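You operate a simulated robot arm through the tools that you are given. There is no shell and no other tool.

The job below is to be done with a simulated robot arm. You get a single attempt, and the scene is never put back.

JOB
Wash the dirty cloth with soap in the plugged basin.
Fine: fill the basin to its line; swish it till the soap is out; put cloth and plug back; tap off. Set down upright: basin plug. What is to be rubbed or washed off counts as gone when no trace of it is left.

It is judged by the outcome, as a careful person would: the job done as asked, and still so three seconds after it is handed in. It fails if anything else is knocked over, pushed out of place, dropped, spilled or broken. Flat cloth is picked up by pressing the open fingertips on it (5 to 10 N) and closing them slowly along it; thin cloth reads only 2 to 8 mm in the jaws.

ROBOT AND FRAMES
A 7-joint arm with a two-finger parallel gripper, fixed in place. Base frame: the origin is on the floor under the middle of its stand, x ahead of it, y to its left, z up. Lengths are in mm, angles in degrees, forces in N, time in s.
It reaches about 1479 mm from its shoulder. Its first joint turns from -166.0 to 166.0 degrees. Payload 4.4 kg.
The tool frame sits at the grasp point between the pads (the TCP): z along the fingers, y along the line on which they close. The tips reach 23 mm beyond it. The gripper opens to 94 mm. The fingers are 38 mm wide and 10 mm thick; the gripper's body (54 by 96 mm) begins 39 mm behind the TCP.
Orientation is that of the tool frame in the base frame, as [roll, pitch, yaw] about the fixed x, y, z axes, in that order (R = Rz(yaw) Ry(pitch) Rx(roll)). With the fingers straight down and closing along the base's y, the tool's x points along the base's -x, its y along +y and its z along -z.

CONTROLS
- The arm moves only by the tool arm_command. Its argument "commands" is a list of rows, each a list of 7 numbers: the shift along the base's x, y, z in mm, then the turn, a rotation vector about the base's x, y, z in rad, then the closure, from 0 (fully open) to 1 (shut). In form: [[tx, ty, tz, ax, ay, az, hand], ...]. A call has 1 to 20 rows; each row is the pose to reach, as a shift and turn from the pose commanded when the call began. Rows are played at 5 a second. More than 50 mm and 8.6 degrees between two rows, or a gripper value outside its range, and nothing of the call is played. Where a pose cannot be reached the arm comes as near as it can. A force on the tool above 90 N (or 10 N above the force at the start of the call, whichever is more), or a blocked arm, ends the call early, and 0.2 s more pass. Each finger travels about 72 mm/s and halts on what it meets, pressing with about 34 N; the grip force reading is that of the motor and also rises with nothing between the fingers. The clock runs only during rows and for 0.2 s after the last one: add rows that repeat a pose to give the fingers time. The reply holds the time, the measured pose of the TCP, the force on the tool along the base axes, the opening and the grip force, in the units named above and with some noise, with the torque about the TCP (base axes, N m) and any sound that the robot's microphone picked up.
- Cameras (640 x 400 px; columns grow to the right, rows downward): "scene" is fixed at [226.2, 499.4, 1490.2]; the picture's right is [-0.00, -1.00, 0.00], its down [-0.49, 0.00, -0.87] and it looks along [0.87, -0.00, -0.49] (base axes); focal length 273 px, centre (320, 200). "wrist" rides on the gripper at [86, 16, -74] in the tool frame; the picture's right is [-0.18, 0.98, 0.00], its down [-0.58, -0.11, -0.81] and it looks along [-0.79, -0.15, 0.59] (tool axes); focal length 243 px, centre (320, 200).
- camera(camera): a new picture of that camera. It takes no simulated time.
- measure_at(camera, pixels): for up to 12 pixels [column, row] of the newest picture of that camera ("zoom" is the newest enlarged one), the place [x, y, z] in the base frame of the surface seen there, good to about 3 mm, but the place of the scene camera against the robot may be out by one fixed shift of up to 12 mm in any direction. It takes no simulated time.
- inspect(camera, box): a new picture of the part [left, top, right, bottom] of that camera's present view, enlarged. It takes no simulated time.
- close_job(): hands the job in; it is judged then, once.

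Leave the gripper open and the arm clear of the work at the hand-in unless told otherwise.

The tools are called after "Call:" by a JSON object that holds its "api" and its "payload". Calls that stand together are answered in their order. arm_command: Moves the arm, as the interface text tells. Its arguments: {"type":"object","properties":{"commands":{"type":"array","items":{"type":"array","items":{"type":"number"}}}},"required":["commands"]} The other tools are called the same way: camera (camera) takes a picture; measure_at (camera, pixels) gives the place of the surface under pixels of a picture; inspect (camera, box) takes an enlarged picture of a part of a camera's view; close_job () hands the job in.

At the start:

```text
time_s: 0.0
position: [764.0, 79.7, 1306.9]
tool_rot: [-180.0, 0.0, 179.9]
ft_force: [0.5, -0.5, -0.2]
moment: [0.03, -0.02, 0.04]
finger_gap: 94.1
grasp_force: 0.1
```

scene: 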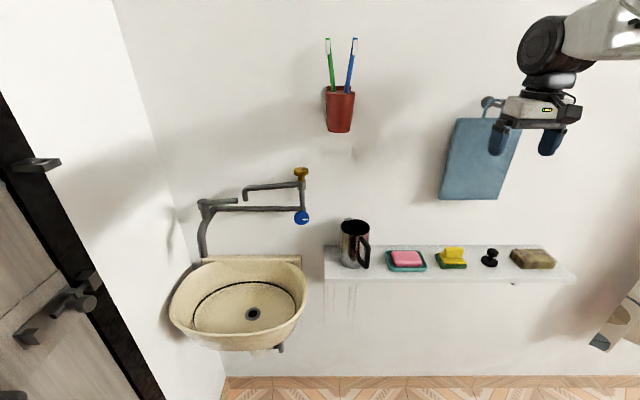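
wrist: 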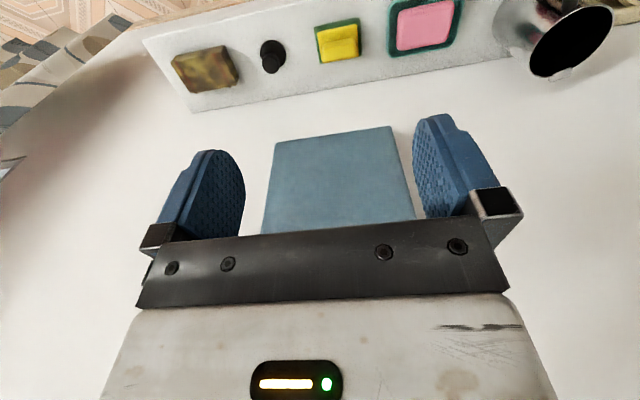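

I see a wall basin on the left (around pixel 240,300), a tap above it with a yellow and a blue handle, and a shelf holding a steel mug, pink soap, a yellow item, a black plug and a brownish folded cloth. A towel hangs above the shelf. I'll enlarge each part before moving.

Call:
{"api": "inspect", "payload": {"camera": "scene", "box": [150, 150, 330, 360]}}

Call:
{"api": "inspect", "payload": {"camera": "scene", "box": [320, 200, 580, 300]}}

Call:
{"api": "inspect", "payload": {"camera": "wrist", "box": [140, 0, 640, 130]}}

```text
1.90 times, centred on (240, 255) of scene
```

zoom: 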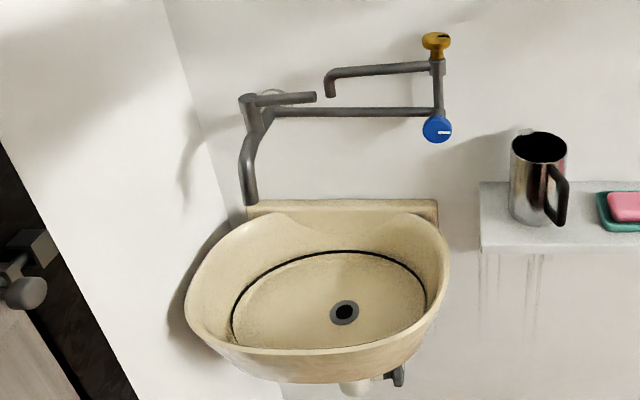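

```text
2.46 times, centred on (450, 250) of scene
```

zoom: 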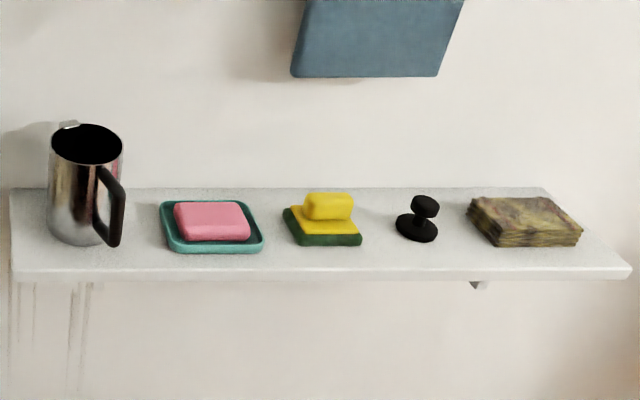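

```text
1.28 times, centred on (390, 65) of wrist
```

zoom: 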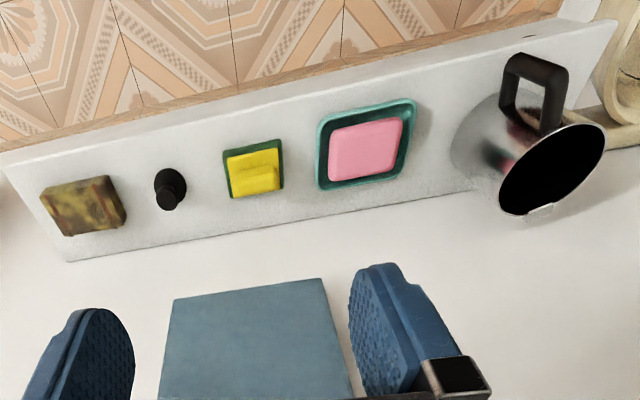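

The basin has a dark line inside it and an open drain. Two pipes come off the valve column. I'll enlarge the tap further and measure key points.

Call:
{"api": "inspect", "payload": {"camera": "scene", "box": [180, 155, 320, 270]}}

Call:
{"api": "measure_at", "payload": {"camera": "scene", "pixels": [[302, 172], [302, 218], [247, 195], [275, 186], [236, 200], [207, 203], [202, 240], [202, 257], [270, 208], [253, 313], [240, 338], [290, 265]]}}

Call:
{"api": "measure_at", "payload": {"camera": "scene", "pixels": [[356, 228], [407, 258], [452, 252], [489, 251], [489, 261], [532, 258], [340, 265], [450, 278], [250, 285], [173, 310], [305, 300], [215, 266]]}}

```text
3.48 times, centred on (250, 212) of scene
```

zoom: 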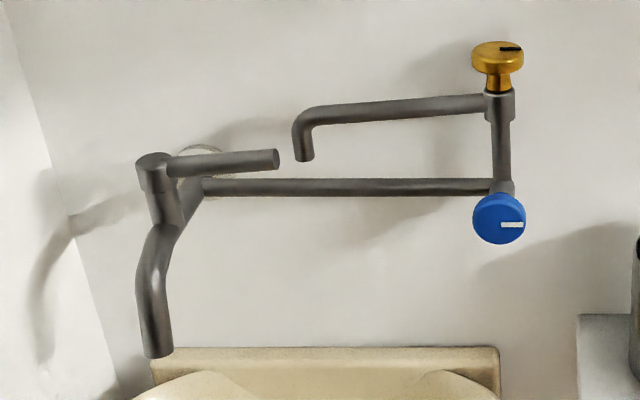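

```text
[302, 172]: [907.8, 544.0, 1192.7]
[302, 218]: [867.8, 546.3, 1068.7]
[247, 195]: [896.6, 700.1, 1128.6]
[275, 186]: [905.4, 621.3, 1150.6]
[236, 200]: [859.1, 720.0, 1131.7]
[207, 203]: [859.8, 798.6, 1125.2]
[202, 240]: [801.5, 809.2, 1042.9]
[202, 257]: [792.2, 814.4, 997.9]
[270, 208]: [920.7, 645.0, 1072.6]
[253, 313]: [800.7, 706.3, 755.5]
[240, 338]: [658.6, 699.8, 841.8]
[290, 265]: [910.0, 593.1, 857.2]
```

```text
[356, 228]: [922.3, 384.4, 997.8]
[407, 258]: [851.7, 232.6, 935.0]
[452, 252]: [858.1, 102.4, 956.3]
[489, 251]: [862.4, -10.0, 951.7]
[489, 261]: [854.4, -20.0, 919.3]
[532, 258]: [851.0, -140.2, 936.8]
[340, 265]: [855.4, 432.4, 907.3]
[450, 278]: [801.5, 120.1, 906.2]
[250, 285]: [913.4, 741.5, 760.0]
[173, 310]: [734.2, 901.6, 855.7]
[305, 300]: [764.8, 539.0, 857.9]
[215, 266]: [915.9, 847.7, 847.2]
```

Measured so far:
- There is a lever mixer at about (859, 720–800, 1130), with its spout outlet at about (792, 814, 990).
- A yellow knob sits at (908, 544, 1193) with its own short spout.
- A blue knob sits at (868, 546, 1069).

The arm is high and clear. I'll move it left and slightly back, through open air, to look at the taps and basin with the wrist camera.

Call:
{"api": "arm_command", "payload": {"commands": [[-10, 41, -6, 0, 0, 0, 0], [-20, 82, -12, 0, 0, 0, 0], [-30, 123, -18, 0, 0, 0, 0], [-40, 164, -24, 0, 0, 0, 0], [-50, 205, -30, 0, 0, 0, 0], [-60, 246, -36, 0, 0, 0, 0], [-70, 287, -42, 0, 0, 0, 0], [-80, 328, -48, 0, 0, 0, 0], [-90, 369, -54, 0, 0, 0, 0], [-100, 410, -60, 0, 0, 0, 0], [-110, 451, -66, 0, 0, 0, 0], [-120, 492, -72, 0, 0, 0, 0], [-130, 533, -78, 0, 0, 0, 0], [-140, 574, -84, 0, 0, 0, 0], [-150, 615, -90, 0, 0, 0, 0], [-160, 656, -96, 0, 0, 0, 0], [-160, 656, -96, 0, 0, 0, 0]]}}

Call:
{"api": "camera", "payload": {"camera": "wrist"}}

Call:
{"api": "camera", "payload": {"camera": "scene"}}

```text
time_s: 3.6
position: [601.8, 737.4, 1210.0]
tool_rot: [180.0, -0.1, -180.0]
ft_force: [0.3, 0.2, -0.4]
moment: [0.02, -0.02, 0.0]
finger_gap: 94.1
grasp_force: 0.1
```

```text
taken
```

wrist: 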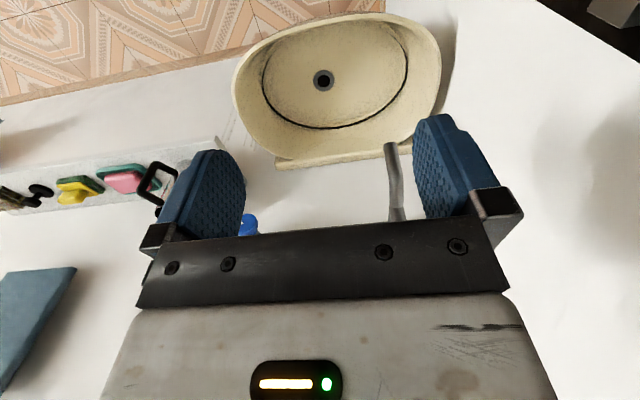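

```text
taken
```

scene: 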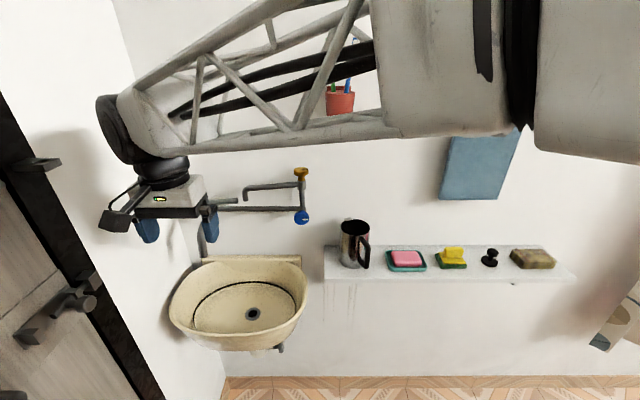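

The wrist view shows the drain at (323,81) and the basin. I'll measure the same features with both cameras to find the scene camera's fixed shift.

Call:
{"api": "measure_at", "payload": {"camera": "wrist", "pixels": [[323, 81], [323, 70], [313, 81], [335, 81], [323, 93], [345, 128], [267, 90], [395, 200], [391, 148], [249, 222], [340, 160], [235, 80]]}}

Call:
{"api": "measure_at", "payload": {"camera": "scene", "pixels": [[253, 313], [253, 307], [253, 320], [246, 313], [261, 313], [302, 218], [250, 259], [240, 283], [193, 310], [295, 315], [240, 334], [240, 349]]}}

Call:
{"api": "inspect", "payload": {"camera": "wrist", "box": [220, 0, 460, 180]}}

```text
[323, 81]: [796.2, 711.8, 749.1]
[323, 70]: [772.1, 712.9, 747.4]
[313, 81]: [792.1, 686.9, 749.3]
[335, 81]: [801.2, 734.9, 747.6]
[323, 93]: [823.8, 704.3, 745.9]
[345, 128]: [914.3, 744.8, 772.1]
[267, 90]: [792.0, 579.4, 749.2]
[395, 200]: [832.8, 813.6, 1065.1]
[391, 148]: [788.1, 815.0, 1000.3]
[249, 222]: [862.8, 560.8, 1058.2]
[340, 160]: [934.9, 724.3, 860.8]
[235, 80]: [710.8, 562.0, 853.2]
```

```text
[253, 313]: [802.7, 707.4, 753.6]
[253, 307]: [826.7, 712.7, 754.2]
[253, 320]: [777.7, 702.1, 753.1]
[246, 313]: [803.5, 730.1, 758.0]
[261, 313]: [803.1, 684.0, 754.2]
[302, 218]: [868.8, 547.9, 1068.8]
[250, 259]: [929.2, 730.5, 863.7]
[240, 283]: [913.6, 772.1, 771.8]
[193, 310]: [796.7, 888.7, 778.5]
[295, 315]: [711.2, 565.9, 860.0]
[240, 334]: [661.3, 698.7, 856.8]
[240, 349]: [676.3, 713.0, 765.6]
```

```text
2.22 times, centred on (340, 90) of wrist
```

zoom: 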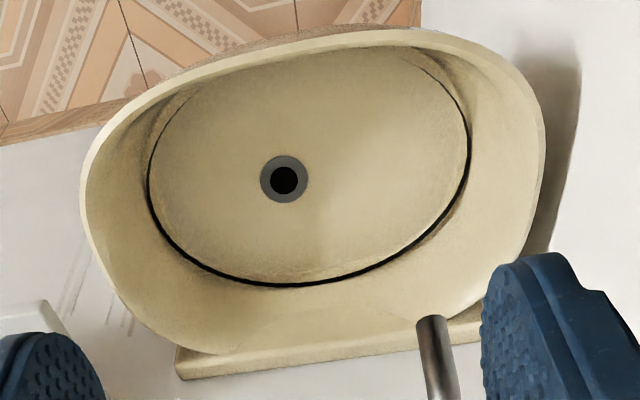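

The drain centre is at about (796, 711, 748), the line at z≈772 and the rim at z≈855. The scene camera reads roughly (+6, −4, +5) off from the wrist camera. Next I'll go up and forward so the wrist camera looks down on the lever, blue knob and yellow knob.

Call:
{"api": "arm_command", "payload": {"commands": [[15, -3, 25, 0, 0, 0, 0], [30, -6, 50, 0, 0, 0, 0], [45, -9, 75, 0, 0, 0, 0], [60, -12, 100, 0, 0, 0, 0], [75, -15, 125, 0, 0, 0, 0], [90, -18, 150, 0, 0, 0, 0], [90, -18, 150, 0, 0, 0, 0]]}}

Call:
{"api": "camera", "payload": {"camera": "wrist"}}

Call:
{"api": "camera", "payload": {"camera": "scene"}}

```text
time_s: 5.2
position: [696.2, 715.4, 1360.7]
tool_rot: [179.9, 0.0, -179.9]
ft_force: [1.6, 0.3, 0.5]
moment: [0.01, -0.02, -0.02]
finger_gap: 94.2
grasp_force: 0.1
```

```text
taken
```

wrist: 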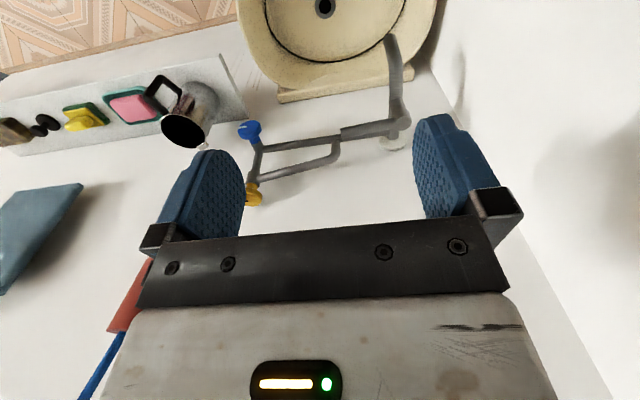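

```text
taken
```

scene: 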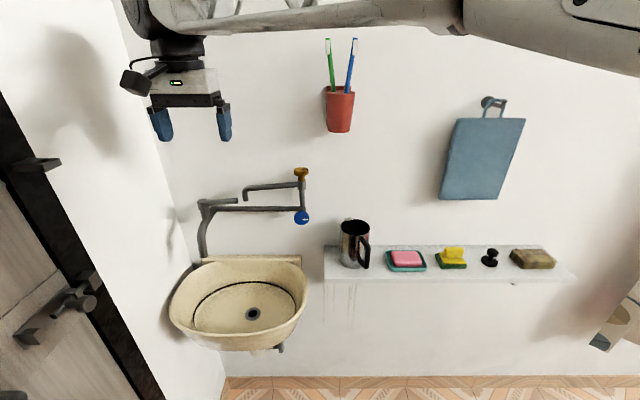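

Call:
{"api": "inspect", "payload": {"camera": "wrist", "box": [220, 30, 450, 210]}}

Call:
{"api": "measure_at", "payload": {"camera": "wrist", "pixels": [[249, 130], [254, 193], [335, 155], [300, 165], [300, 142], [345, 132], [375, 127], [397, 125], [400, 105], [392, 50], [388, 40], [259, 155]]}}

```text
2.22 times, centred on (335, 120) of wrist
```

zoom: 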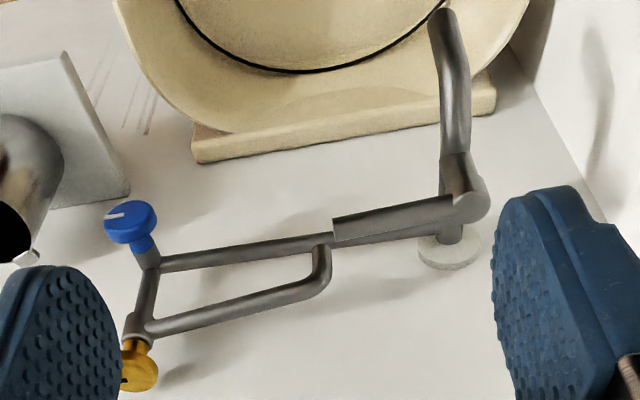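

```text
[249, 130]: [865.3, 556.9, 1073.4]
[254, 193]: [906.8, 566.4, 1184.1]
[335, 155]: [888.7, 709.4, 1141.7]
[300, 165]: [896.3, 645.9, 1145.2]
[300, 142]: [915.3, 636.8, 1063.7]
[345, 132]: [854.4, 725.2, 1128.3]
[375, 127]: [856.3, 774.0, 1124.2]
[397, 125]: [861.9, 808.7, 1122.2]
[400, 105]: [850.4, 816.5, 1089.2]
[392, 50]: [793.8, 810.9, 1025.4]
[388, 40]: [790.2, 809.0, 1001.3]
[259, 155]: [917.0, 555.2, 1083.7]
```

The layout is clear. The mixer body is at (862, 809, 1122) with a lever bar pointing toward −y and its end at y≈720. A branch pipe runs to the blue knob, then up to the yellow knob with its own short spout. Before touching any of it I need the plug, so I'll move back over to view the shelf items closely.

Call:
{"api": "arm_command", "payload": {"commands": [[-4, -38, -14, 0, 0, 0, 0], [-8, -76, -28, 0, 0, 0, 0], [-12, -114, -42, 0, 0, 0, 0], [-16, -152, -56, 0, 0, 0, 0], [-20, -190, -70, 0, 0, 0, 0], [-24, -228, -84, 0, 0, 0, 0], [-28, -266, -98, 0, 0, 0, 0], [-32, -304, -112, 0, 0, 0, 0], [-36, -342, -126, 0, 0, 0, 0], [-40, -380, -140, 0, 0, 0, 0], [-44, -418, -154, 0, 0, 0, 0], [-48, -456, -168, 0, 0, 0, 0], [-52, -494, -182, 0, 0, 0, 0], [-56, -532, -196, 0, 0, 0, 0], [-60, -570, -210, 0, 0, 0, 0], [-60, -608, -224, 0, 0, 0, 0], [-60, -646, -238, 0, 0, 0, 0], [-60, -684, -250, 0, 0, 0, 0], [-60, -684, -250, 0, 0, 0, 0]]}}

Call:
{"api": "camera", "payload": {"camera": "wrist"}}

Call:
{"api": "inspect", "payload": {"camera": "wrist", "box": [180, 40, 480, 220]}}

```text
time_s: 9.2
position: [633.8, 34.7, 1112.2]
tool_rot: [-179.8, 0.0, -180.0]
ft_force: [0.4, 0.9, 0.8]
moment: [-0.03, 0.0, 0.02]
finger_gap: 94.2
grasp_force: 0.1
```

```text
taken
```

wrist: 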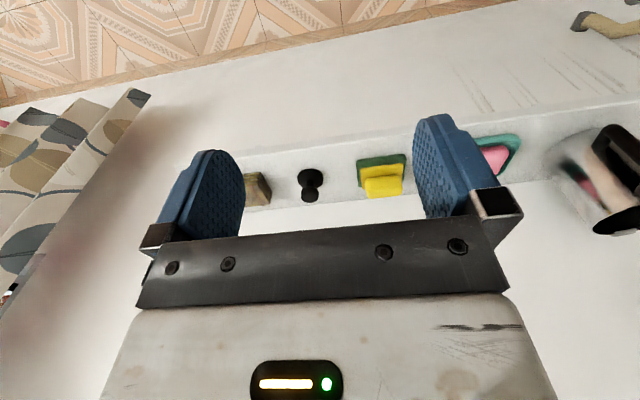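

```text
2.13 times, centred on (330, 130) of wrist
```

zoom: 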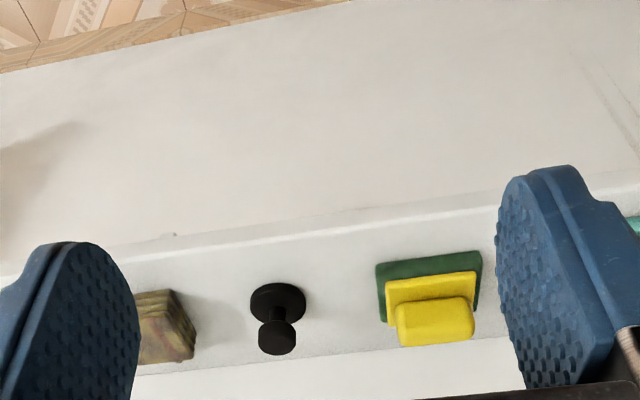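

The plug is centred at about (310,185) in the wrist view. I'll measure the plug's parts, the shelf and the other items.

Call:
{"api": "measure_at", "payload": {"camera": "zoom", "pixels": [[276, 338], [276, 350], [258, 338], [294, 338], [276, 300], [252, 300], [304, 300], [276, 286], [165, 325], [190, 350], [435, 325], [420, 265]]}}

Call:
{"api": "measure_at", "payload": {"camera": "scene", "pixels": [[489, 251], [489, 264], [482, 261], [498, 261], [489, 268], [512, 250], [545, 249], [555, 262], [522, 265], [540, 257], [522, 257], [340, 110]]}}

```text
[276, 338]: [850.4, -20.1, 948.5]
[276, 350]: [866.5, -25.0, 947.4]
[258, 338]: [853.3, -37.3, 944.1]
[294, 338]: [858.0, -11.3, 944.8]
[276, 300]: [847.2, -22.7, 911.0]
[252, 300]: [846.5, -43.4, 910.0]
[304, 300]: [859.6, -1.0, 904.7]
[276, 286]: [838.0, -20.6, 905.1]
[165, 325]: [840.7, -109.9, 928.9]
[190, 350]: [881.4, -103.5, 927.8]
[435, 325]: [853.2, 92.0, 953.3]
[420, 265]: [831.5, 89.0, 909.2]
```

```text
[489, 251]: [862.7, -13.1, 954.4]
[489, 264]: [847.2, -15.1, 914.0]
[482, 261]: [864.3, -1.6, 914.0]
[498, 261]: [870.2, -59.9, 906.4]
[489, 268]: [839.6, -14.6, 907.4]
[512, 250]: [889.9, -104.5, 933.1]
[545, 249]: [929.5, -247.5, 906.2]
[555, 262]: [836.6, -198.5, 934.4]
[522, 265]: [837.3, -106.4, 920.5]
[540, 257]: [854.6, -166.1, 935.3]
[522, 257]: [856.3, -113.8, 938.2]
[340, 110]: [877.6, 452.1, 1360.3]
```

Plug: knob top at z≈947, disc at z≈909, shelf at z≈903, centre near (857, −22). The towel hangs above this part of the shelf, so I'll measure it and the wall to check clearance for the wrist.

Call:
{"api": "measure_at", "payload": {"camera": "scene", "pixels": [[445, 193], [490, 195], [505, 150], [460, 125], [520, 122], [490, 103], [480, 160], [420, 180], [470, 220], [339, 88], [330, 130], [356, 228]]}}

Call:
{"api": "camera", "payload": {"camera": "scene"}}

```text
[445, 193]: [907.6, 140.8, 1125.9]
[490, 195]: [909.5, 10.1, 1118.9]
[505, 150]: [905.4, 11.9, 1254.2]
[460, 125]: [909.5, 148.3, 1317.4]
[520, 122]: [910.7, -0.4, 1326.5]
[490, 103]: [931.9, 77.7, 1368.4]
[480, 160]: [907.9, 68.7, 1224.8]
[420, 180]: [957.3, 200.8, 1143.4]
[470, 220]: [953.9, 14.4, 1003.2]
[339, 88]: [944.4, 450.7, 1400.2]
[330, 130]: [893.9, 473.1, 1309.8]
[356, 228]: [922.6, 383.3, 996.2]
```

```text
taken
```

scene: 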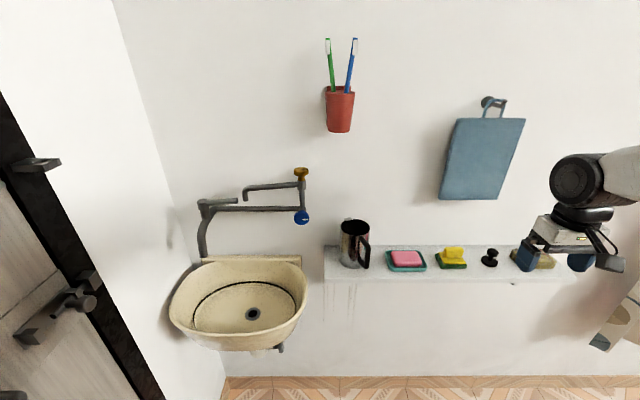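

The towel occupies y≈0–150, x≥≈900, z≥≈1115, close to where the wrist would be when gripping the plug. I'll measure the wrist housing on the arm itself to judge clearance.

Call:
{"api": "measure_at", "payload": {"camera": "scene", "pixels": [[577, 180], [556, 180], [598, 180], [577, 160], [577, 202], [582, 212], [560, 215], [606, 214], [583, 230], [606, 262], [545, 222], [540, 250]]}}

Call:
{"api": "inspect", "payload": {"camera": "scene", "box": [500, 130, 640, 290]}}

```text
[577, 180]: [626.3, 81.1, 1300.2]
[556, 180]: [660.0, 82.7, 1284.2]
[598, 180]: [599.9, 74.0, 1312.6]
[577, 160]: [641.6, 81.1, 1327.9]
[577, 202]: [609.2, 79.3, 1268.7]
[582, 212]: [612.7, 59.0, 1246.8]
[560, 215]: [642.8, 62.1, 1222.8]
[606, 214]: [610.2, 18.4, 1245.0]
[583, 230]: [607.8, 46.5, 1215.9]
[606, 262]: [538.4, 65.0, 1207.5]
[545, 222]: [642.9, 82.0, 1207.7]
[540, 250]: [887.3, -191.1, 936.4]
```

```text
2.50 times, centred on (570, 210) of scene
```

zoom: 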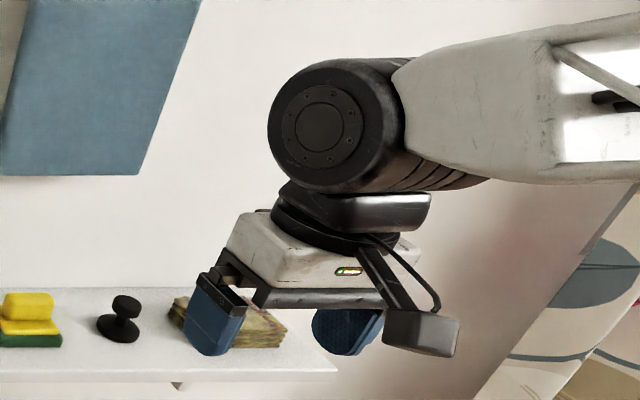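

The wrist housing is about 45 mm in radius and sits about 180 mm above the TCP. A straight vertical grasp of the plug would pass within a few mm of the towel, so I'll tilt the hand 6° with its top away from the wall. First I'll move to a closer viewpoint in front of the plug at z=1010.

Call:
{"api": "arm_command", "payload": {"commands": [[24, -8, -14, 0, -0.015, 0, 0], [48, -16, -29, 0, -0.03, 0, 0], [71, -24, -43, 0, -0.045, 0, 0], [95, -32, -58, 0, -0.06, 0, 0], [119, -40, -72, 0, -0.075, 0, 0], [143, -48, -87, 0, -0.09, 0, 0], [166, -55.7, -100.9, 0, -0.105, 0, 0], [166, -55.7, -100.9, 0, -0.105, 0, 0]]}}

Call:
{"api": "inspect", "payload": {"camera": "wrist", "box": [160, 20, 480, 220]}}

Call:
{"api": "camera", "payload": {"camera": "wrist"}}

```text
time_s: 11.0
position: [801.4, -22.8, 1009.6]
tool_rot: [179.9, 6.1, 180.0]
ft_force: [-0.4, -0.5, 0.2]
moment: [0.04, 0.01, 0.01]
finger_gap: 94.0
grasp_force: 0.0
```

```text
2.00 times, centred on (320, 120) of wrist
```

zoom: 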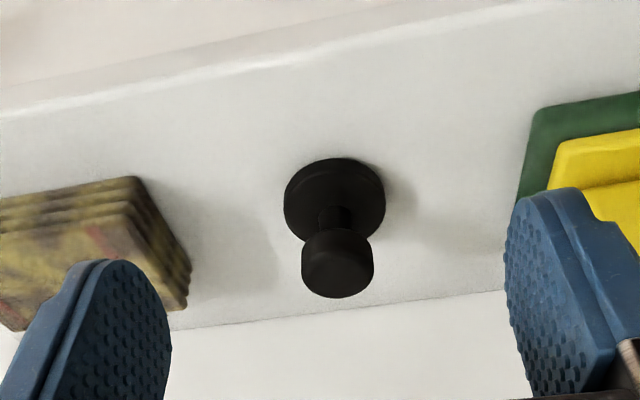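

```text
taken
```

wrist: 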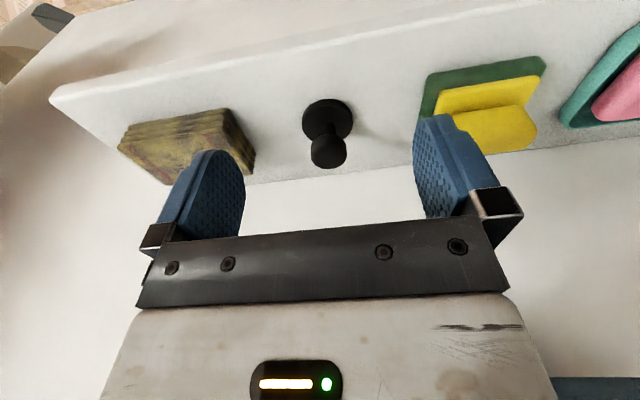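

The plug is clear in the zoom: disc around (335,195), knob around (337,265). I'll measure their edges.

Call:
{"api": "measure_at", "payload": {"camera": "zoom", "pixels": [[306, 265], [337, 265], [369, 265], [337, 290], [337, 240], [337, 275], [289, 200], [335, 165], [381, 200], [335, 185], [300, 150], [420, 250]]}}

Call:
{"api": "measure_at", "payload": {"camera": "wrist", "pixels": [[135, 150], [215, 125], [195, 150], [245, 165], [165, 130], [165, 180], [225, 145], [430, 100], [540, 70], [455, 140], [530, 130], [600, 100]]}}

```text
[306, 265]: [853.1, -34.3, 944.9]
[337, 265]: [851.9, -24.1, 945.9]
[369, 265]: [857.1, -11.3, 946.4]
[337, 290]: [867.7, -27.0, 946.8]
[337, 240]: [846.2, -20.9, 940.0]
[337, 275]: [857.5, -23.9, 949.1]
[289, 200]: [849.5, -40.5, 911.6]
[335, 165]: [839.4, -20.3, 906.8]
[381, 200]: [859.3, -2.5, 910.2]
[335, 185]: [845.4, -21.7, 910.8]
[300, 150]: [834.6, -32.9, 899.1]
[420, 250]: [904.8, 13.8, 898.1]
```

```text
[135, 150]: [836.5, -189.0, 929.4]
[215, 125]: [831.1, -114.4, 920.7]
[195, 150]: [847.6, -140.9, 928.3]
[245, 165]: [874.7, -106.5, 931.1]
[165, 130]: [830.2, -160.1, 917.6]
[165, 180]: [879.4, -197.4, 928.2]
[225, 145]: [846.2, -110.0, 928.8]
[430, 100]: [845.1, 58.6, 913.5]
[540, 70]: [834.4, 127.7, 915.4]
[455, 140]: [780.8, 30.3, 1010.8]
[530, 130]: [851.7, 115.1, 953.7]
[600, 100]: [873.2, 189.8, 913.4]
```

Plug centre is (857.5, −22.5), knob 26 mm wide with its top at z≈947, disc top at z≈911. I'll move over it, descend to TCP z=940 (tips at 917, above the disc), then close.

Call:
{"api": "arm_command", "payload": {"commands": [[28, -0.5, 0, 0, 0, 0, 0], [57.5, -0.5, 0, 0, 0, 0, 0], [57.5, -0.5, -25, 0, 0, 0, 0], [57.5, -0.5, -50, 0, 0, 0, 0], [57.5, -0.5, -70, 0, 0, 0, 0], [57.5, -0.5, -70, 0, 0, 0, 0]]}}

Call:
{"api": "camera", "payload": {"camera": "wrist"}}

Call:
{"api": "inspect", "payload": {"camera": "scene", "box": [400, 100, 600, 290]}}

```text
time_s: 12.4
position: [856.7, -22.1, 940.0]
tool_rot: [180.0, 6.1, -180.0]
ft_force: [-0.3, 0.5, 0.2]
moment: [-0.03, -0.04, -0.03]
finger_gap: 93.9
grasp_force: 0.0
```

```text
taken
```

wrist: 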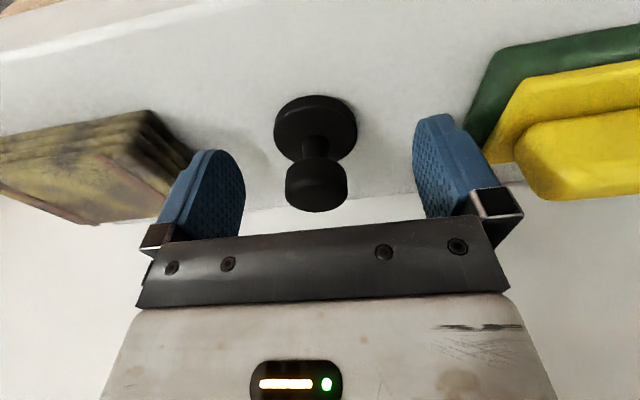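

```text
2.11 times, centred on (500, 195) of scene
```

zoom: 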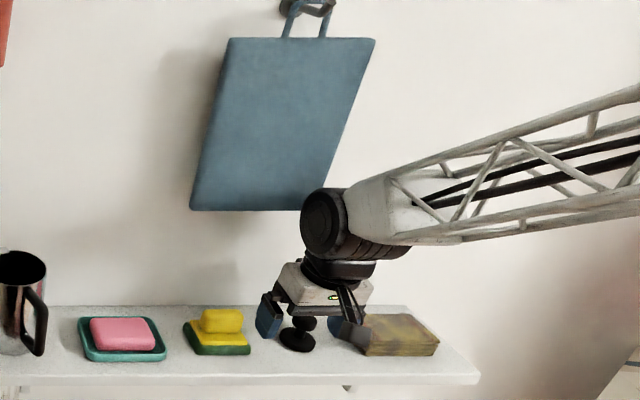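

The knob sits between the fingers at (316,185), clear of the cloth and sponge, and the wrist is clear of the towel. Closing on it now.

Call:
{"api": "arm_command", "payload": {"commands": [[0, 0, 0, 0, 0, 0, 0.4], [0, 0, 0, 0, 0, 0, 0.7], [0, 0, 0, 0, 0, 0, 1], [0, 0, 0, 0, 0, 0, 1], [0, 0, 0, 0, 0, 0, 1]]}}

Call:
{"api": "camera", "payload": {"camera": "wrist"}}

```text
time_s: 13.6
position: [857.6, -22.3, 941.0]
tool_rot: [180.0, 6.1, 180.0]
ft_force: [0.4, -0.7, 2.5]
moment: [0.03, -0.05, -0.03]
finger_gap: 28.1
grasp_force: 34.7
```

```text
taken
```

wrist: 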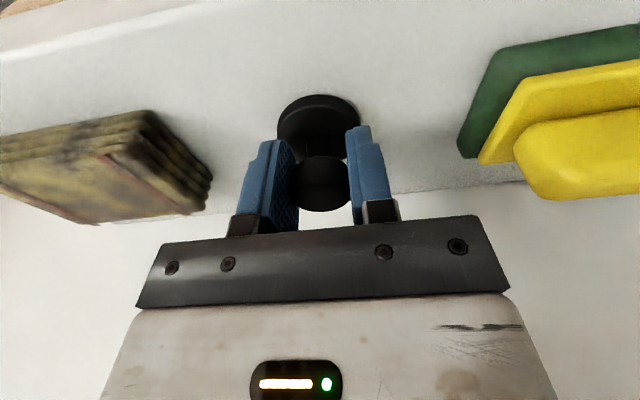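

The plug is gripped (gap 28 mm, 34.7 N). Lifting straight up 70 mm, then backing away from the wall.

Call:
{"api": "arm_command", "payload": {"commands": [[0, 0, 15, 0, 0, 0, 1], [0, 0, 40, 0, 0, 0, 1], [0, 0, 70, 0, 0, 0, 1], [-40, 0, 90, 0, 0, 0, 1], [-80, 0, 110, 0, 0, 0, 1], [-120, 0, 120, 0, 0, 0, 1], [-160, 0, 120, 0, 0, 0, 1], [-160, 0, 120, 0, 0, 0, 1]]}}

Call:
{"api": "camera", "payload": {"camera": "wrist"}}

Call:
{"api": "camera", "payload": {"camera": "scene"}}

```text
time_s: 15.4
position: [698.8, -20.0, 1061.0]
tool_rot: [-180.0, 5.9, -180.0]
ft_force: [-1.0, 0.1, -1.1]
moment: [-0.01, 0.0, 0.0]
finger_gap: 26.8
grasp_force: 33.5
```

```text
taken
```

wrist: 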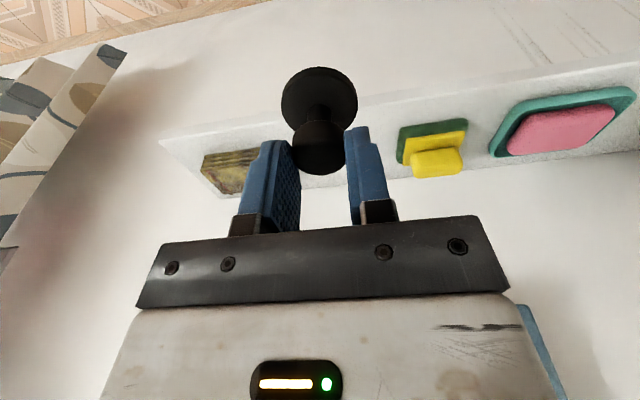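

```text
taken
```

scene: 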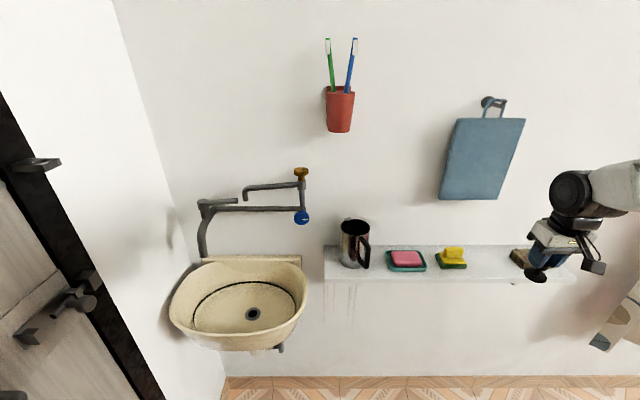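

The plug looks lower in the fingers than when I gripped it: the knob spans rows 120–175 now, against 158–212 before. I'll measure how it sits.

Call:
{"api": "inspect", "payload": {"camera": "wrist", "box": [220, 40, 420, 240]}}

Call:
{"api": "measure_at", "payload": {"camera": "wrist", "pixels": [[318, 165], [318, 150], [300, 155], [336, 155], [318, 85], [290, 95], [350, 95], [318, 70], [320, 112], [282, 160], [360, 160], [318, 135]]}}

```text
2.00 times, centred on (320, 140) of wrist
```

zoom: 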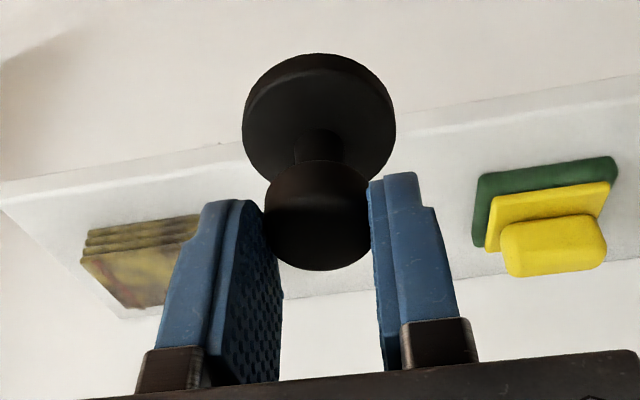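

```text
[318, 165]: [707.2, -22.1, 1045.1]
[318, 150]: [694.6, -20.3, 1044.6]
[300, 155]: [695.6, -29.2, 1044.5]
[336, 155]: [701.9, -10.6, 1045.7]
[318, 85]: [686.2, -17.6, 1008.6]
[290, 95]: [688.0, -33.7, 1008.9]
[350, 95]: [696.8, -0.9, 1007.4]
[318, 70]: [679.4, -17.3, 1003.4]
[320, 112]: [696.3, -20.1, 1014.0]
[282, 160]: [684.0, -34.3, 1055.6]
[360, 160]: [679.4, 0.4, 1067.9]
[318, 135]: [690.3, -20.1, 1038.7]
```

The knob top is now 15 mm below the TCP. It was 7 mm above, so the plug slid about 22 mm down in the fingers, and I shouldn't carry it over the floor like that. I'll ease slowly back over the shelf and check whether it is still slipping.

Call:
{"api": "arm_command", "payload": {"commands": [[3, 0, 0, 0, 0, 0, 1], [10, 0, 0, 0, 0, 0, 1], [20, 0, 0, 0, 0, 0, 1], [35, 0, 0, 0, 0, 0, 1], [50, 0, 0, 0, 0, 0, 1], [65, 0, 0, 0, 0, 0, 1], [80, 0, 0, 0, 0, 0, 1], [95, 0, 0, 0, 0, 0, 1], [110, 0, 0, 0, 0, 0, 1], [125, 0, 0, 0, 0, 0, 1], [138, 0, 0, 0, 0, 0, 1], [149, 0, 0, 0, 0, 0, 1], [156, 0, 0, 0, 0, 0, 1], [159, 0, 0, 0, 0, 0, 1], [160, 0, 0, 0, 0, 0, 1]]}}

Call:
{"api": "camera", "payload": {"camera": "wrist"}}

Call:
{"api": "measure_at", "payload": {"camera": "wrist", "pixels": [[318, 165], [318, 150], [300, 155], [336, 155], [318, 85], [290, 95], [350, 95]]}}

```text
time_s: 18.6
position: [856.2, -23.8, 1060.0]
tool_rot: [180.0, 6.0, -179.9]
ft_force: [0.4, 0.3, -0.1]
moment: [-0.01, -0.02, 0.01]
finger_gap: 26.7
grasp_force: 33.8
```

```text
taken
```

wrist: 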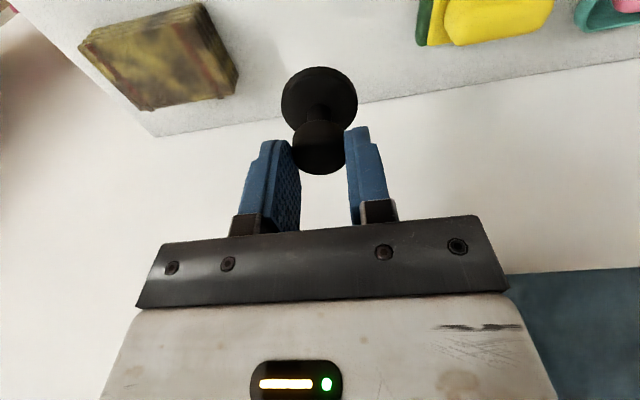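

```text
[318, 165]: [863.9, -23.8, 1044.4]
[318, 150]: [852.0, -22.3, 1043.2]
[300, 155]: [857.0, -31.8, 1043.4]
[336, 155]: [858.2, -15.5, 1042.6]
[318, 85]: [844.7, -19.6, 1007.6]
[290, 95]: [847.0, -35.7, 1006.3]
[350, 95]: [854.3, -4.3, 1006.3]
```

It isn't creeping; it slid once and then held at the fingertips. I'll lower it back onto its shelf spot and regrip deeper. The plug's bottom is about 65 mm below the TCP, so it should touch near TCP z≈964.

Call:
{"api": "arm_command", "payload": {"commands": [[0, 0, -10, 0, 0, 0, 1], [0, 0, -30, 0, 0, 0, 1], [0, 0, -50, 0, 0, 0, 1], [0, 0, -70, 0, 0, 0, 1], [0, 0, -82, 0, 0, 0, 1], [0, 0, -89, 0, 0, 0, 1], [0, 0, -92, 0, 0, 0, 1], [0, 0, -94, 0, 0, 0, 1]]}}

Call:
{"api": "camera", "payload": {"camera": "wrist"}}

Call:
{"api": "measure_at", "payload": {"camera": "wrist", "pixels": [[318, 165], [318, 150], [300, 155], [318, 85], [290, 95], [350, 95], [318, 66], [380, 100], [250, 80]]}}

```text
time_s: 20.4
position: [858.5, -21.3, 965.5]
tool_rot: [-180.0, 6.1, -179.9]
ft_force: [-0.2, 0.3, -0.6]
moment: [0.01, 0.01, 0.0]
finger_gap: 26.5
grasp_force: 34.7
```

```text
taken
```

wrist: 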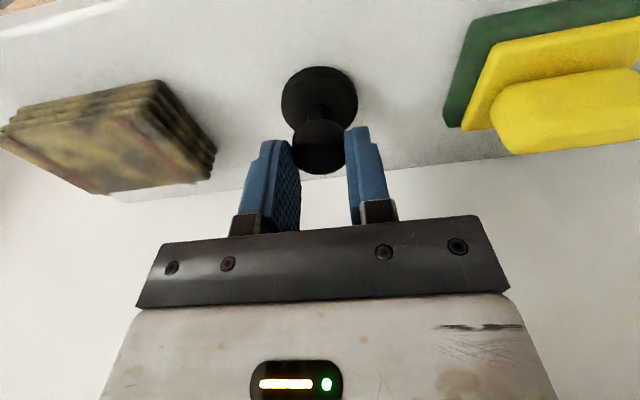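

```text
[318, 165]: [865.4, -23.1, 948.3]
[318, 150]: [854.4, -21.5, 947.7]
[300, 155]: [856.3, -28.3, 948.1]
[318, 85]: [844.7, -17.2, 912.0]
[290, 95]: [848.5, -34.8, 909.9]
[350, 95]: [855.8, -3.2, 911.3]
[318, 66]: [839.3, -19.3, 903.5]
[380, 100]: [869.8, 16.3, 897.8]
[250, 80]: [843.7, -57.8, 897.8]
```

The disc is now within about 1 mm of the shelf. I'll lower in 1 mm steps to touch, watching the force.

Call:
{"api": "arm_command", "payload": {"commands": [[0, 0, -1, 0, 0, 0, 1], [0, 0, -2, 0, 0, 0, 1]]}}

```text
time_s: 21.0
position: [858.2, -21.8, 964.2]
tool_rot: [-179.9, 6.1, -180.0]
ft_force: [0.3, 0.1, 0.1]
moment: [0.01, 0.01, 0.01]
finger_gap: 26.6
grasp_force: 34.0
```

Call:
{"api": "arm_command", "payload": {"commands": [[0, 0, -1, 0, 0, 0, 1], [0, 0, -2, 0, 0, 0, 1], [0, 0, -2, 0, 0, 0, 1]]}}

```text
time_s: 21.8
position: [859.4, -20.5, 962.7]
tool_rot: [-180.0, 6.2, -179.9]
ft_force: [-5.9, 2.2, 21.8]
moment: [0.03, 0.37, -0.02]
finger_gap: 26.7
grasp_force: 33.9
```

Touched down (21.8 N at commanded z=962). I'll release, lower to TCP z≈937, grip again, then lift only a few mm, slowly, to test for slip.

Call:
{"api": "arm_command", "payload": {"commands": [[0, 0, 0.5, 0, 0, 0, 1], [0, 0, 1, 0, 0, 0, 0.6], [0, 0, 1, 0, 0, 0, 0.3], [0, 0, 1, 0, 0, 0, 0], [0, 0, -5, 0, 0, 0, 0], [0, 0, -15, 0, 0, 0, 0], [0, 0, -24.5, 0, 0, 0, 0], [0, 0, -24.5, 0, 0, 0, 0]]}}

Call:
{"api": "camera", "payload": {"camera": "wrist"}}

Call:
{"api": "inspect", "payload": {"camera": "wrist", "box": [220, 60, 420, 240]}}

Call:
{"api": "measure_at", "payload": {"camera": "zoom", "pixels": [[300, 250], [300, 300], [240, 270], [370, 270], [300, 150], [190, 150], [420, 150], [300, 85]]}}

```text
time_s: 23.6
position: [859.8, -22.1, 936.7]
tool_rot: [180.0, 6.0, -180.0]
ft_force: [-0.5, -0.2, -0.8]
moment: [-0.02, -0.01, 0.01]
finger_gap: 94.0
grasp_force: 0.0
```

```text
taken
```

wrist: 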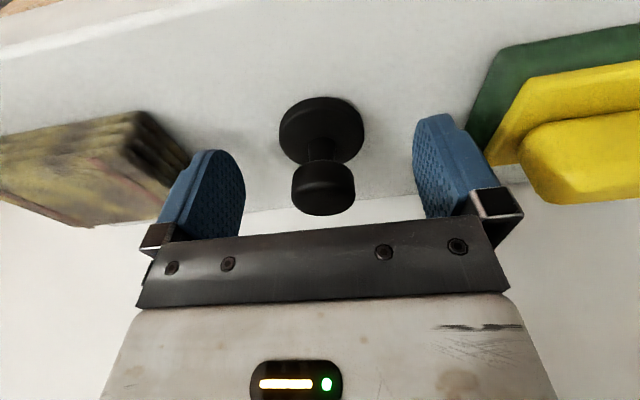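

```text
2.22 times, centred on (320, 150) of wrist
```

zoom: 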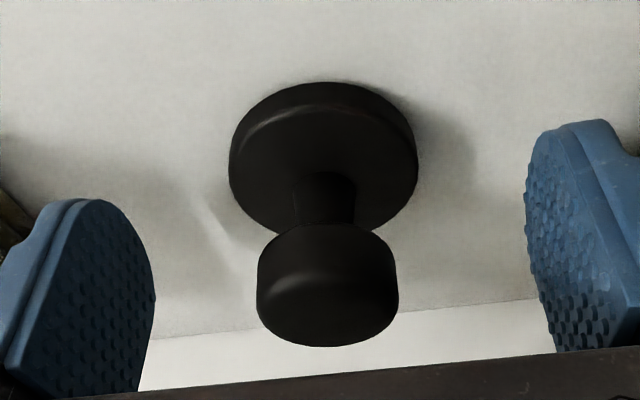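

```text
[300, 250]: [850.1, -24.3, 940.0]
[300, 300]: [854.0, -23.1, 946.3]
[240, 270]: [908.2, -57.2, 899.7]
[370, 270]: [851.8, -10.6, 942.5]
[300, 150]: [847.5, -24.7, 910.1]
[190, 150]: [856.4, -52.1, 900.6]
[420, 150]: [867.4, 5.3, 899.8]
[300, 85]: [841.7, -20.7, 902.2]
```

The plug stands upright in place with the knob well between the pads. Closing with extra settling time, then a slow 6 mm lift to test.

Call:
{"api": "arm_command", "payload": {"commands": [[0, 0, 0, 0, 0, 0, 0.4], [0, 0, 0, 0, 0, 0, 0.65], [0, 0, 0, 0, 0, 0, 0.8], [0, 0, 0, 0, 0, 0, 1], [0, 0, 0, 0, 0, 0, 1], [0, 0, 0, 0, 0, 0, 1], [0, 0, 0, 0, 0, 0, 1], [0, 0, 1, 0, 0, 0, 1], [0, 0, 2, 0, 0, 0, 1], [0, 0, 3, 0, 0, 0, 1], [0, 0, 4, 0, 0, 0, 1], [0, 0, 5, 0, 0, 0, 1], [0, 0, 6, 0, 0, 0, 1]]}}

Call:
{"api": "camera", "payload": {"camera": "wrist"}}

Call:
{"api": "inspect", "payload": {"camera": "wrist", "box": [220, 60, 420, 240]}}

Call:
{"api": "measure_at", "payload": {"camera": "zoom", "pixels": [[320, 250], [320, 300], [320, 320], [320, 150], [300, 100], [300, 85], [190, 150], [440, 150]]}}

```text
time_s: 26.4
position: [858.0, -21.7, 943.3]
tool_rot: [-180.0, 6.0, -179.9]
ft_force: [0.2, 0.5, -0.1]
moment: [0.0, -0.02, 0.0]
finger_gap: 28.1
grasp_force: 33.8
```

```text
taken
```

wrist: 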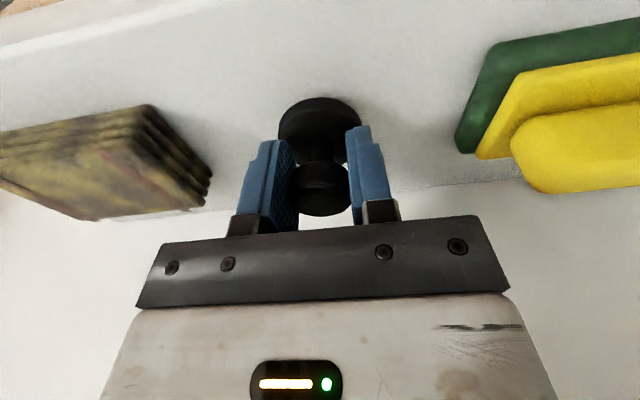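

```text
2.22 times, centred on (320, 150) of wrist
```

zoom: 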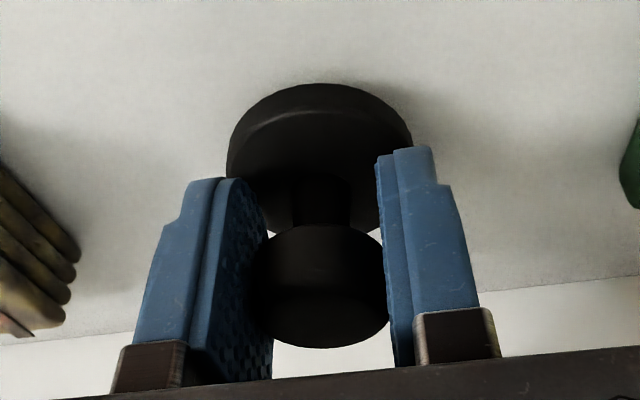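

```text
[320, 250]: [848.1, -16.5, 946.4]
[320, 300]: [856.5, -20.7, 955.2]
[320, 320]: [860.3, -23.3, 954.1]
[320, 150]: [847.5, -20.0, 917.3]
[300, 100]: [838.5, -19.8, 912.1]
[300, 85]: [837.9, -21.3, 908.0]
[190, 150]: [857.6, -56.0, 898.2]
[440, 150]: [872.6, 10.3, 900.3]
```

No slip this time: the knob top is 11 mm above the TCP, the same as before lifting. The fast first lift must have caused the slide. I'll keep lifting with a gentle ramp.

Call:
{"api": "arm_command", "payload": {"commands": [[0, 0, 1, 0, 0, 0, 1], [0, 0, 3, 0, 0, 0, 1], [0, 0, 6, 0, 0, 0, 1], [0, 0, 10, 0, 0, 0, 1], [0, 0, 15, 0, 0, 0, 1], [0, 0, 21, 0, 0, 0, 1], [0, 0, 28, 0, 0, 0, 1], [0, 0, 36, 0, 0, 0, 1], [0, 0, 44, 0, 0, 0, 1], [0, 0, 52, 0, 0, 0, 1], [0, 0, 60, 0, 0, 0, 1], [0, 0, 68, 0, 0, 0, 1], [0, 0, 76, 0, 0, 0, 1], [0, 0, 83, 0, 0, 0, 1], [0, 0, 89, 0, 0, 0, 1], [0, 0, 94, 0, 0, 0, 1], [0, 0, 97, 0, 0, 0, 1], [0, 0, 99, 0, 0, 0, 1], [0, 0, 100, 0, 0, 0, 1], [0, 0, 100, 0, 0, 0, 1]]}}

Call:
{"api": "camera", "payload": {"camera": "wrist"}}

Call:
{"api": "measure_at", "payload": {"camera": "wrist", "pixels": [[318, 200], [318, 190], [318, 180], [318, 120], [318, 105]]}}

```text
time_s: 30.6
position: [859.0, -22.5, 1042.9]
tool_rot: [-180.0, 6.1, -180.0]
ft_force: [-0.7, -1.2, -0.4]
moment: [-0.01, -0.02, 0.02]
finger_gap: 28.1
grasp_force: 33.7
```

```text
taken
```

wrist: 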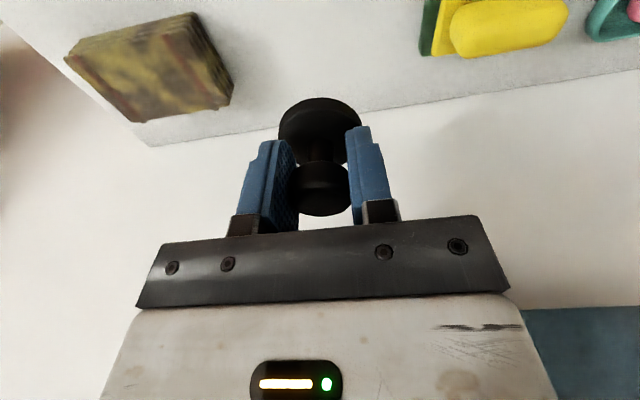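

```text
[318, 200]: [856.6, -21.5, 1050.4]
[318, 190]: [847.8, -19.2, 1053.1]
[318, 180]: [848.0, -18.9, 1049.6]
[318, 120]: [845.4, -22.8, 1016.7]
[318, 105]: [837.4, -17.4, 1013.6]
```

Holding firmly. Now I'll carry it slowly away from the wall and start toward the basin.

Call:
{"api": "arm_command", "payload": {"commands": [[-2, 0, 0, 0, 0, 0, 1], [-6, 0, 0, 0, 0, 0, 1], [-12, 0, 0, 0, 0, 0, 1], [-20, 2, 0, 0, 0, 0, 1], [-30, 6, 0, 0, 0, 0, 1], [-42, 12, 0, 0, 0, 0, 1], [-55, 20, 0, 0, 0, 0, 1], [-68, 30, 0, 0, 0, 0, 1], [-81, 42, 0, 0, 0, 0, 1], [-94, 56, 0, 0, 0, 0, 1], [-106, 72, 0, 0, 0, 0, 1], [-117, 90, 0, 0, 0, 0, 1], [-126, 110, 0, 0, 0, 0, 1], [-132, 130, 0, 0, 0, 0, 1], [-136, 150, 0, 0, 0, 0, 1], [-137.5, 170, 0, 0, 0, 0, 1], [-137.5, 188, 0, 0, 0, 0, 1], [-137.5, 203, 0, 0, 0, 0, 1], [-137.5, 214, 0, 0, 0, 0, 1], [-137.5, 220, 0, 0, 0, 0, 1]]}}

Call:
{"api": "camera", "payload": {"camera": "wrist"}}

```text
time_s: 34.8
position: [719.7, 198.7, 1044.8]
tool_rot: [179.9, 6.1, 179.9]
ft_force: [-0.3, 0.3, 0.0]
moment: [0.01, -0.02, 0.01]
finger_gap: 28.3
grasp_force: 34.0
```

```text
taken
```

wrist: 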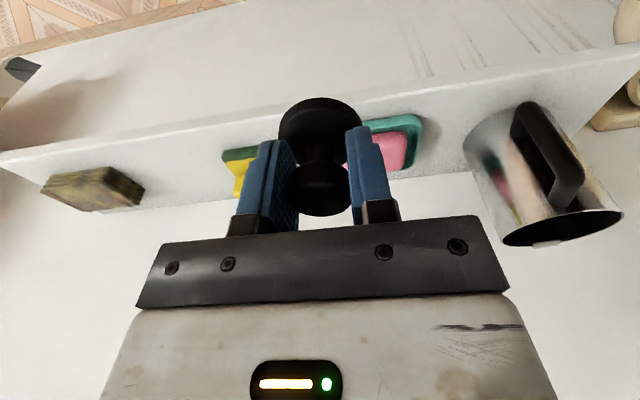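

Still steady. Continuing along y toward the basin at the same height and x=720.

Call:
{"api": "arm_command", "payload": {"commands": [[0, 3, 0, 0, 0, 0, 1], [0, 9, 0, 0, 0, 0, 1], [0, 18, 0, 0, 0, 0, 1], [0, 30, 0, 0, 0, 0, 1], [0, 45, 0, 0, 0, 0, 1], [0, 63, 0, 0, 0, 0, 1], [0, 84, 0, 0, 0, 0, 1], [0, 107, 0, 0, 0, 0, 1], [0, 131, 0, 0, 0, 0, 1], [0, 156, 0, 0, 0, 0, 1], [0, 181, 0, 0, 0, 0, 1], [0, 206, 0, 0, 0, 0, 1], [0, 231, 0, 0, 0, 0, 1], [0, 256, 0, 0, 0, 0, 1], [0, 281, 0, 0, 0, 0, 1], [0, 306, 0, 0, 0, 0, 1], [0, 330, 0, 0, 0, 0, 1], [0, 352, 0, 0, 0, 0, 1], [0, 370, 0, 0, 0, 0, 1], [0, 384, 0, 0, 0, 0, 1]]}}

Call:
{"api": "arm_command", "payload": {"commands": [[0, 10, 0, 0, 0, 0, 1], [0, 22, 0, 0, 0, 0, 1], [0, 36, 0, 0, 0, 0, 1], [0, 50, 0, 0, 0, 0, 1], [0, 64, 0, 0, 0, 0, 1], [0, 78, 0, 0, 0, 0, 1], [0, 92, 0, 0, 0, 0, 1], [0, 105, 0, 0, 0, 0, 1], [0, 115, 0, 0, 0, 0, 1], [0, 122, 0, 0, 0, 0, 1], [0, 127, 0, 0, 0, 0, 1], [0, 129.5, 0, 0, 0, 0, 1]]}}

Call:
{"api": "camera", "payload": {"camera": "wrist"}}

Call:
{"api": "camera", "payload": {"camera": "scene"}}

```text
time_s: 39.0
position: [718.9, 582.6, 1043.2]
tool_rot: [-180.0, 6.2, -180.0]
ft_force: [-0.5, 0.2, -0.4]
moment: [0.01, 0.02, -0.02]
finger_gap: 27.8
grasp_force: 34.6
```

```text
time_s: 41.6
position: [720.7, 710.3, 1043.2]
tool_rot: [-180.0, 6.0, 179.9]
ft_force: [0.0, 0.2, -0.3]
moment: [-0.04, 0.02, 0.01]
finger_gap: 28.3
grasp_force: 33.7
```

```text
taken
```

wrist: 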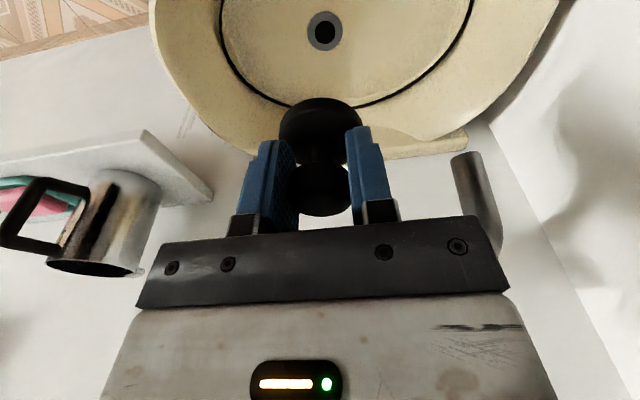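

```text
taken
```

scene: 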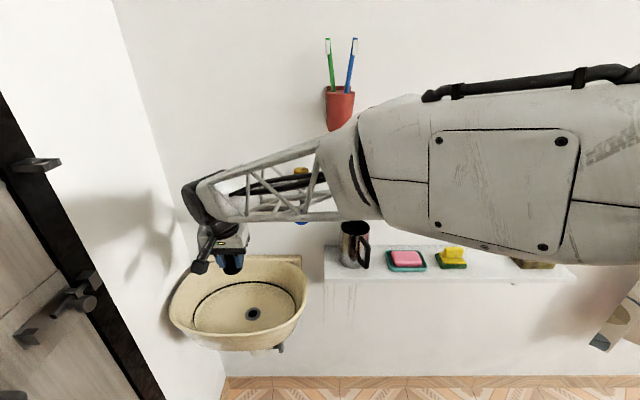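

The plug is above the front of the basin. The drain is at (324,32) in the wrist view. I'll enlarge and measure the drain, rim and inner walls from here.

Call:
{"api": "inspect", "payload": {"camera": "wrist", "box": [150, 0, 570, 160]}}

Call:
{"api": "measure_at", "payload": {"camera": "wrist", "pixels": [[324, 32], [324, 14], [324, 50], [308, 32], [341, 32], [324, 24], [324, 40], [316, 32], [333, 32], [470, 160], [490, 230], [460, 158]]}}

Call:
{"api": "measure_at", "payload": {"camera": "scene", "pixels": [[253, 314], [253, 335], [240, 345], [220, 345], [270, 343], [200, 335], [175, 315], [180, 295], [290, 325], [303, 290], [285, 300], [205, 290]]}}

```text
1.52 times, centred on (360, 80) of wrist
```

zoom: 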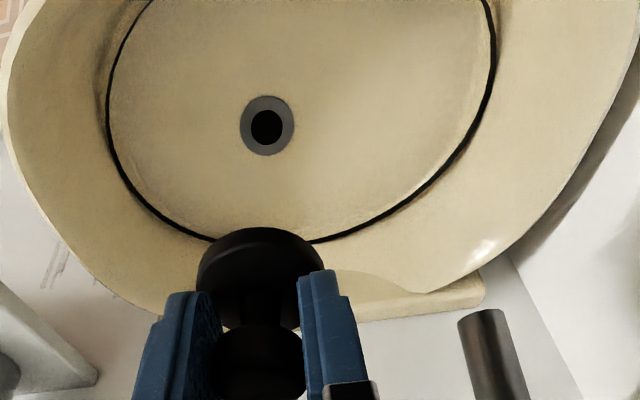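

```text
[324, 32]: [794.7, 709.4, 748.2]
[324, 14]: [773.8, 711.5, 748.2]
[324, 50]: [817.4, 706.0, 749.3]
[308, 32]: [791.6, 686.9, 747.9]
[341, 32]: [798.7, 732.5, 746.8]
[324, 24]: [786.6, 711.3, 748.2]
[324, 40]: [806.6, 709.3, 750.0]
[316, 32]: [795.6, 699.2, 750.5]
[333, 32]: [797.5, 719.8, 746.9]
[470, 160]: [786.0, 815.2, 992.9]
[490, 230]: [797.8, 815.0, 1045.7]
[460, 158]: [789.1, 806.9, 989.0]
```

```text
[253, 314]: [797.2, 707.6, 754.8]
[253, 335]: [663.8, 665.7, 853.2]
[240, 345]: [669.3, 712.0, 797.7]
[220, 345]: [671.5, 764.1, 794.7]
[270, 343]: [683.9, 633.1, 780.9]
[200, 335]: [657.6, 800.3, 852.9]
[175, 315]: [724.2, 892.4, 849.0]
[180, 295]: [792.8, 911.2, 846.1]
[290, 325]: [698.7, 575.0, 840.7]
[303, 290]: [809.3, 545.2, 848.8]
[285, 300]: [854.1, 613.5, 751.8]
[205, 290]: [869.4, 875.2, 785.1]
```

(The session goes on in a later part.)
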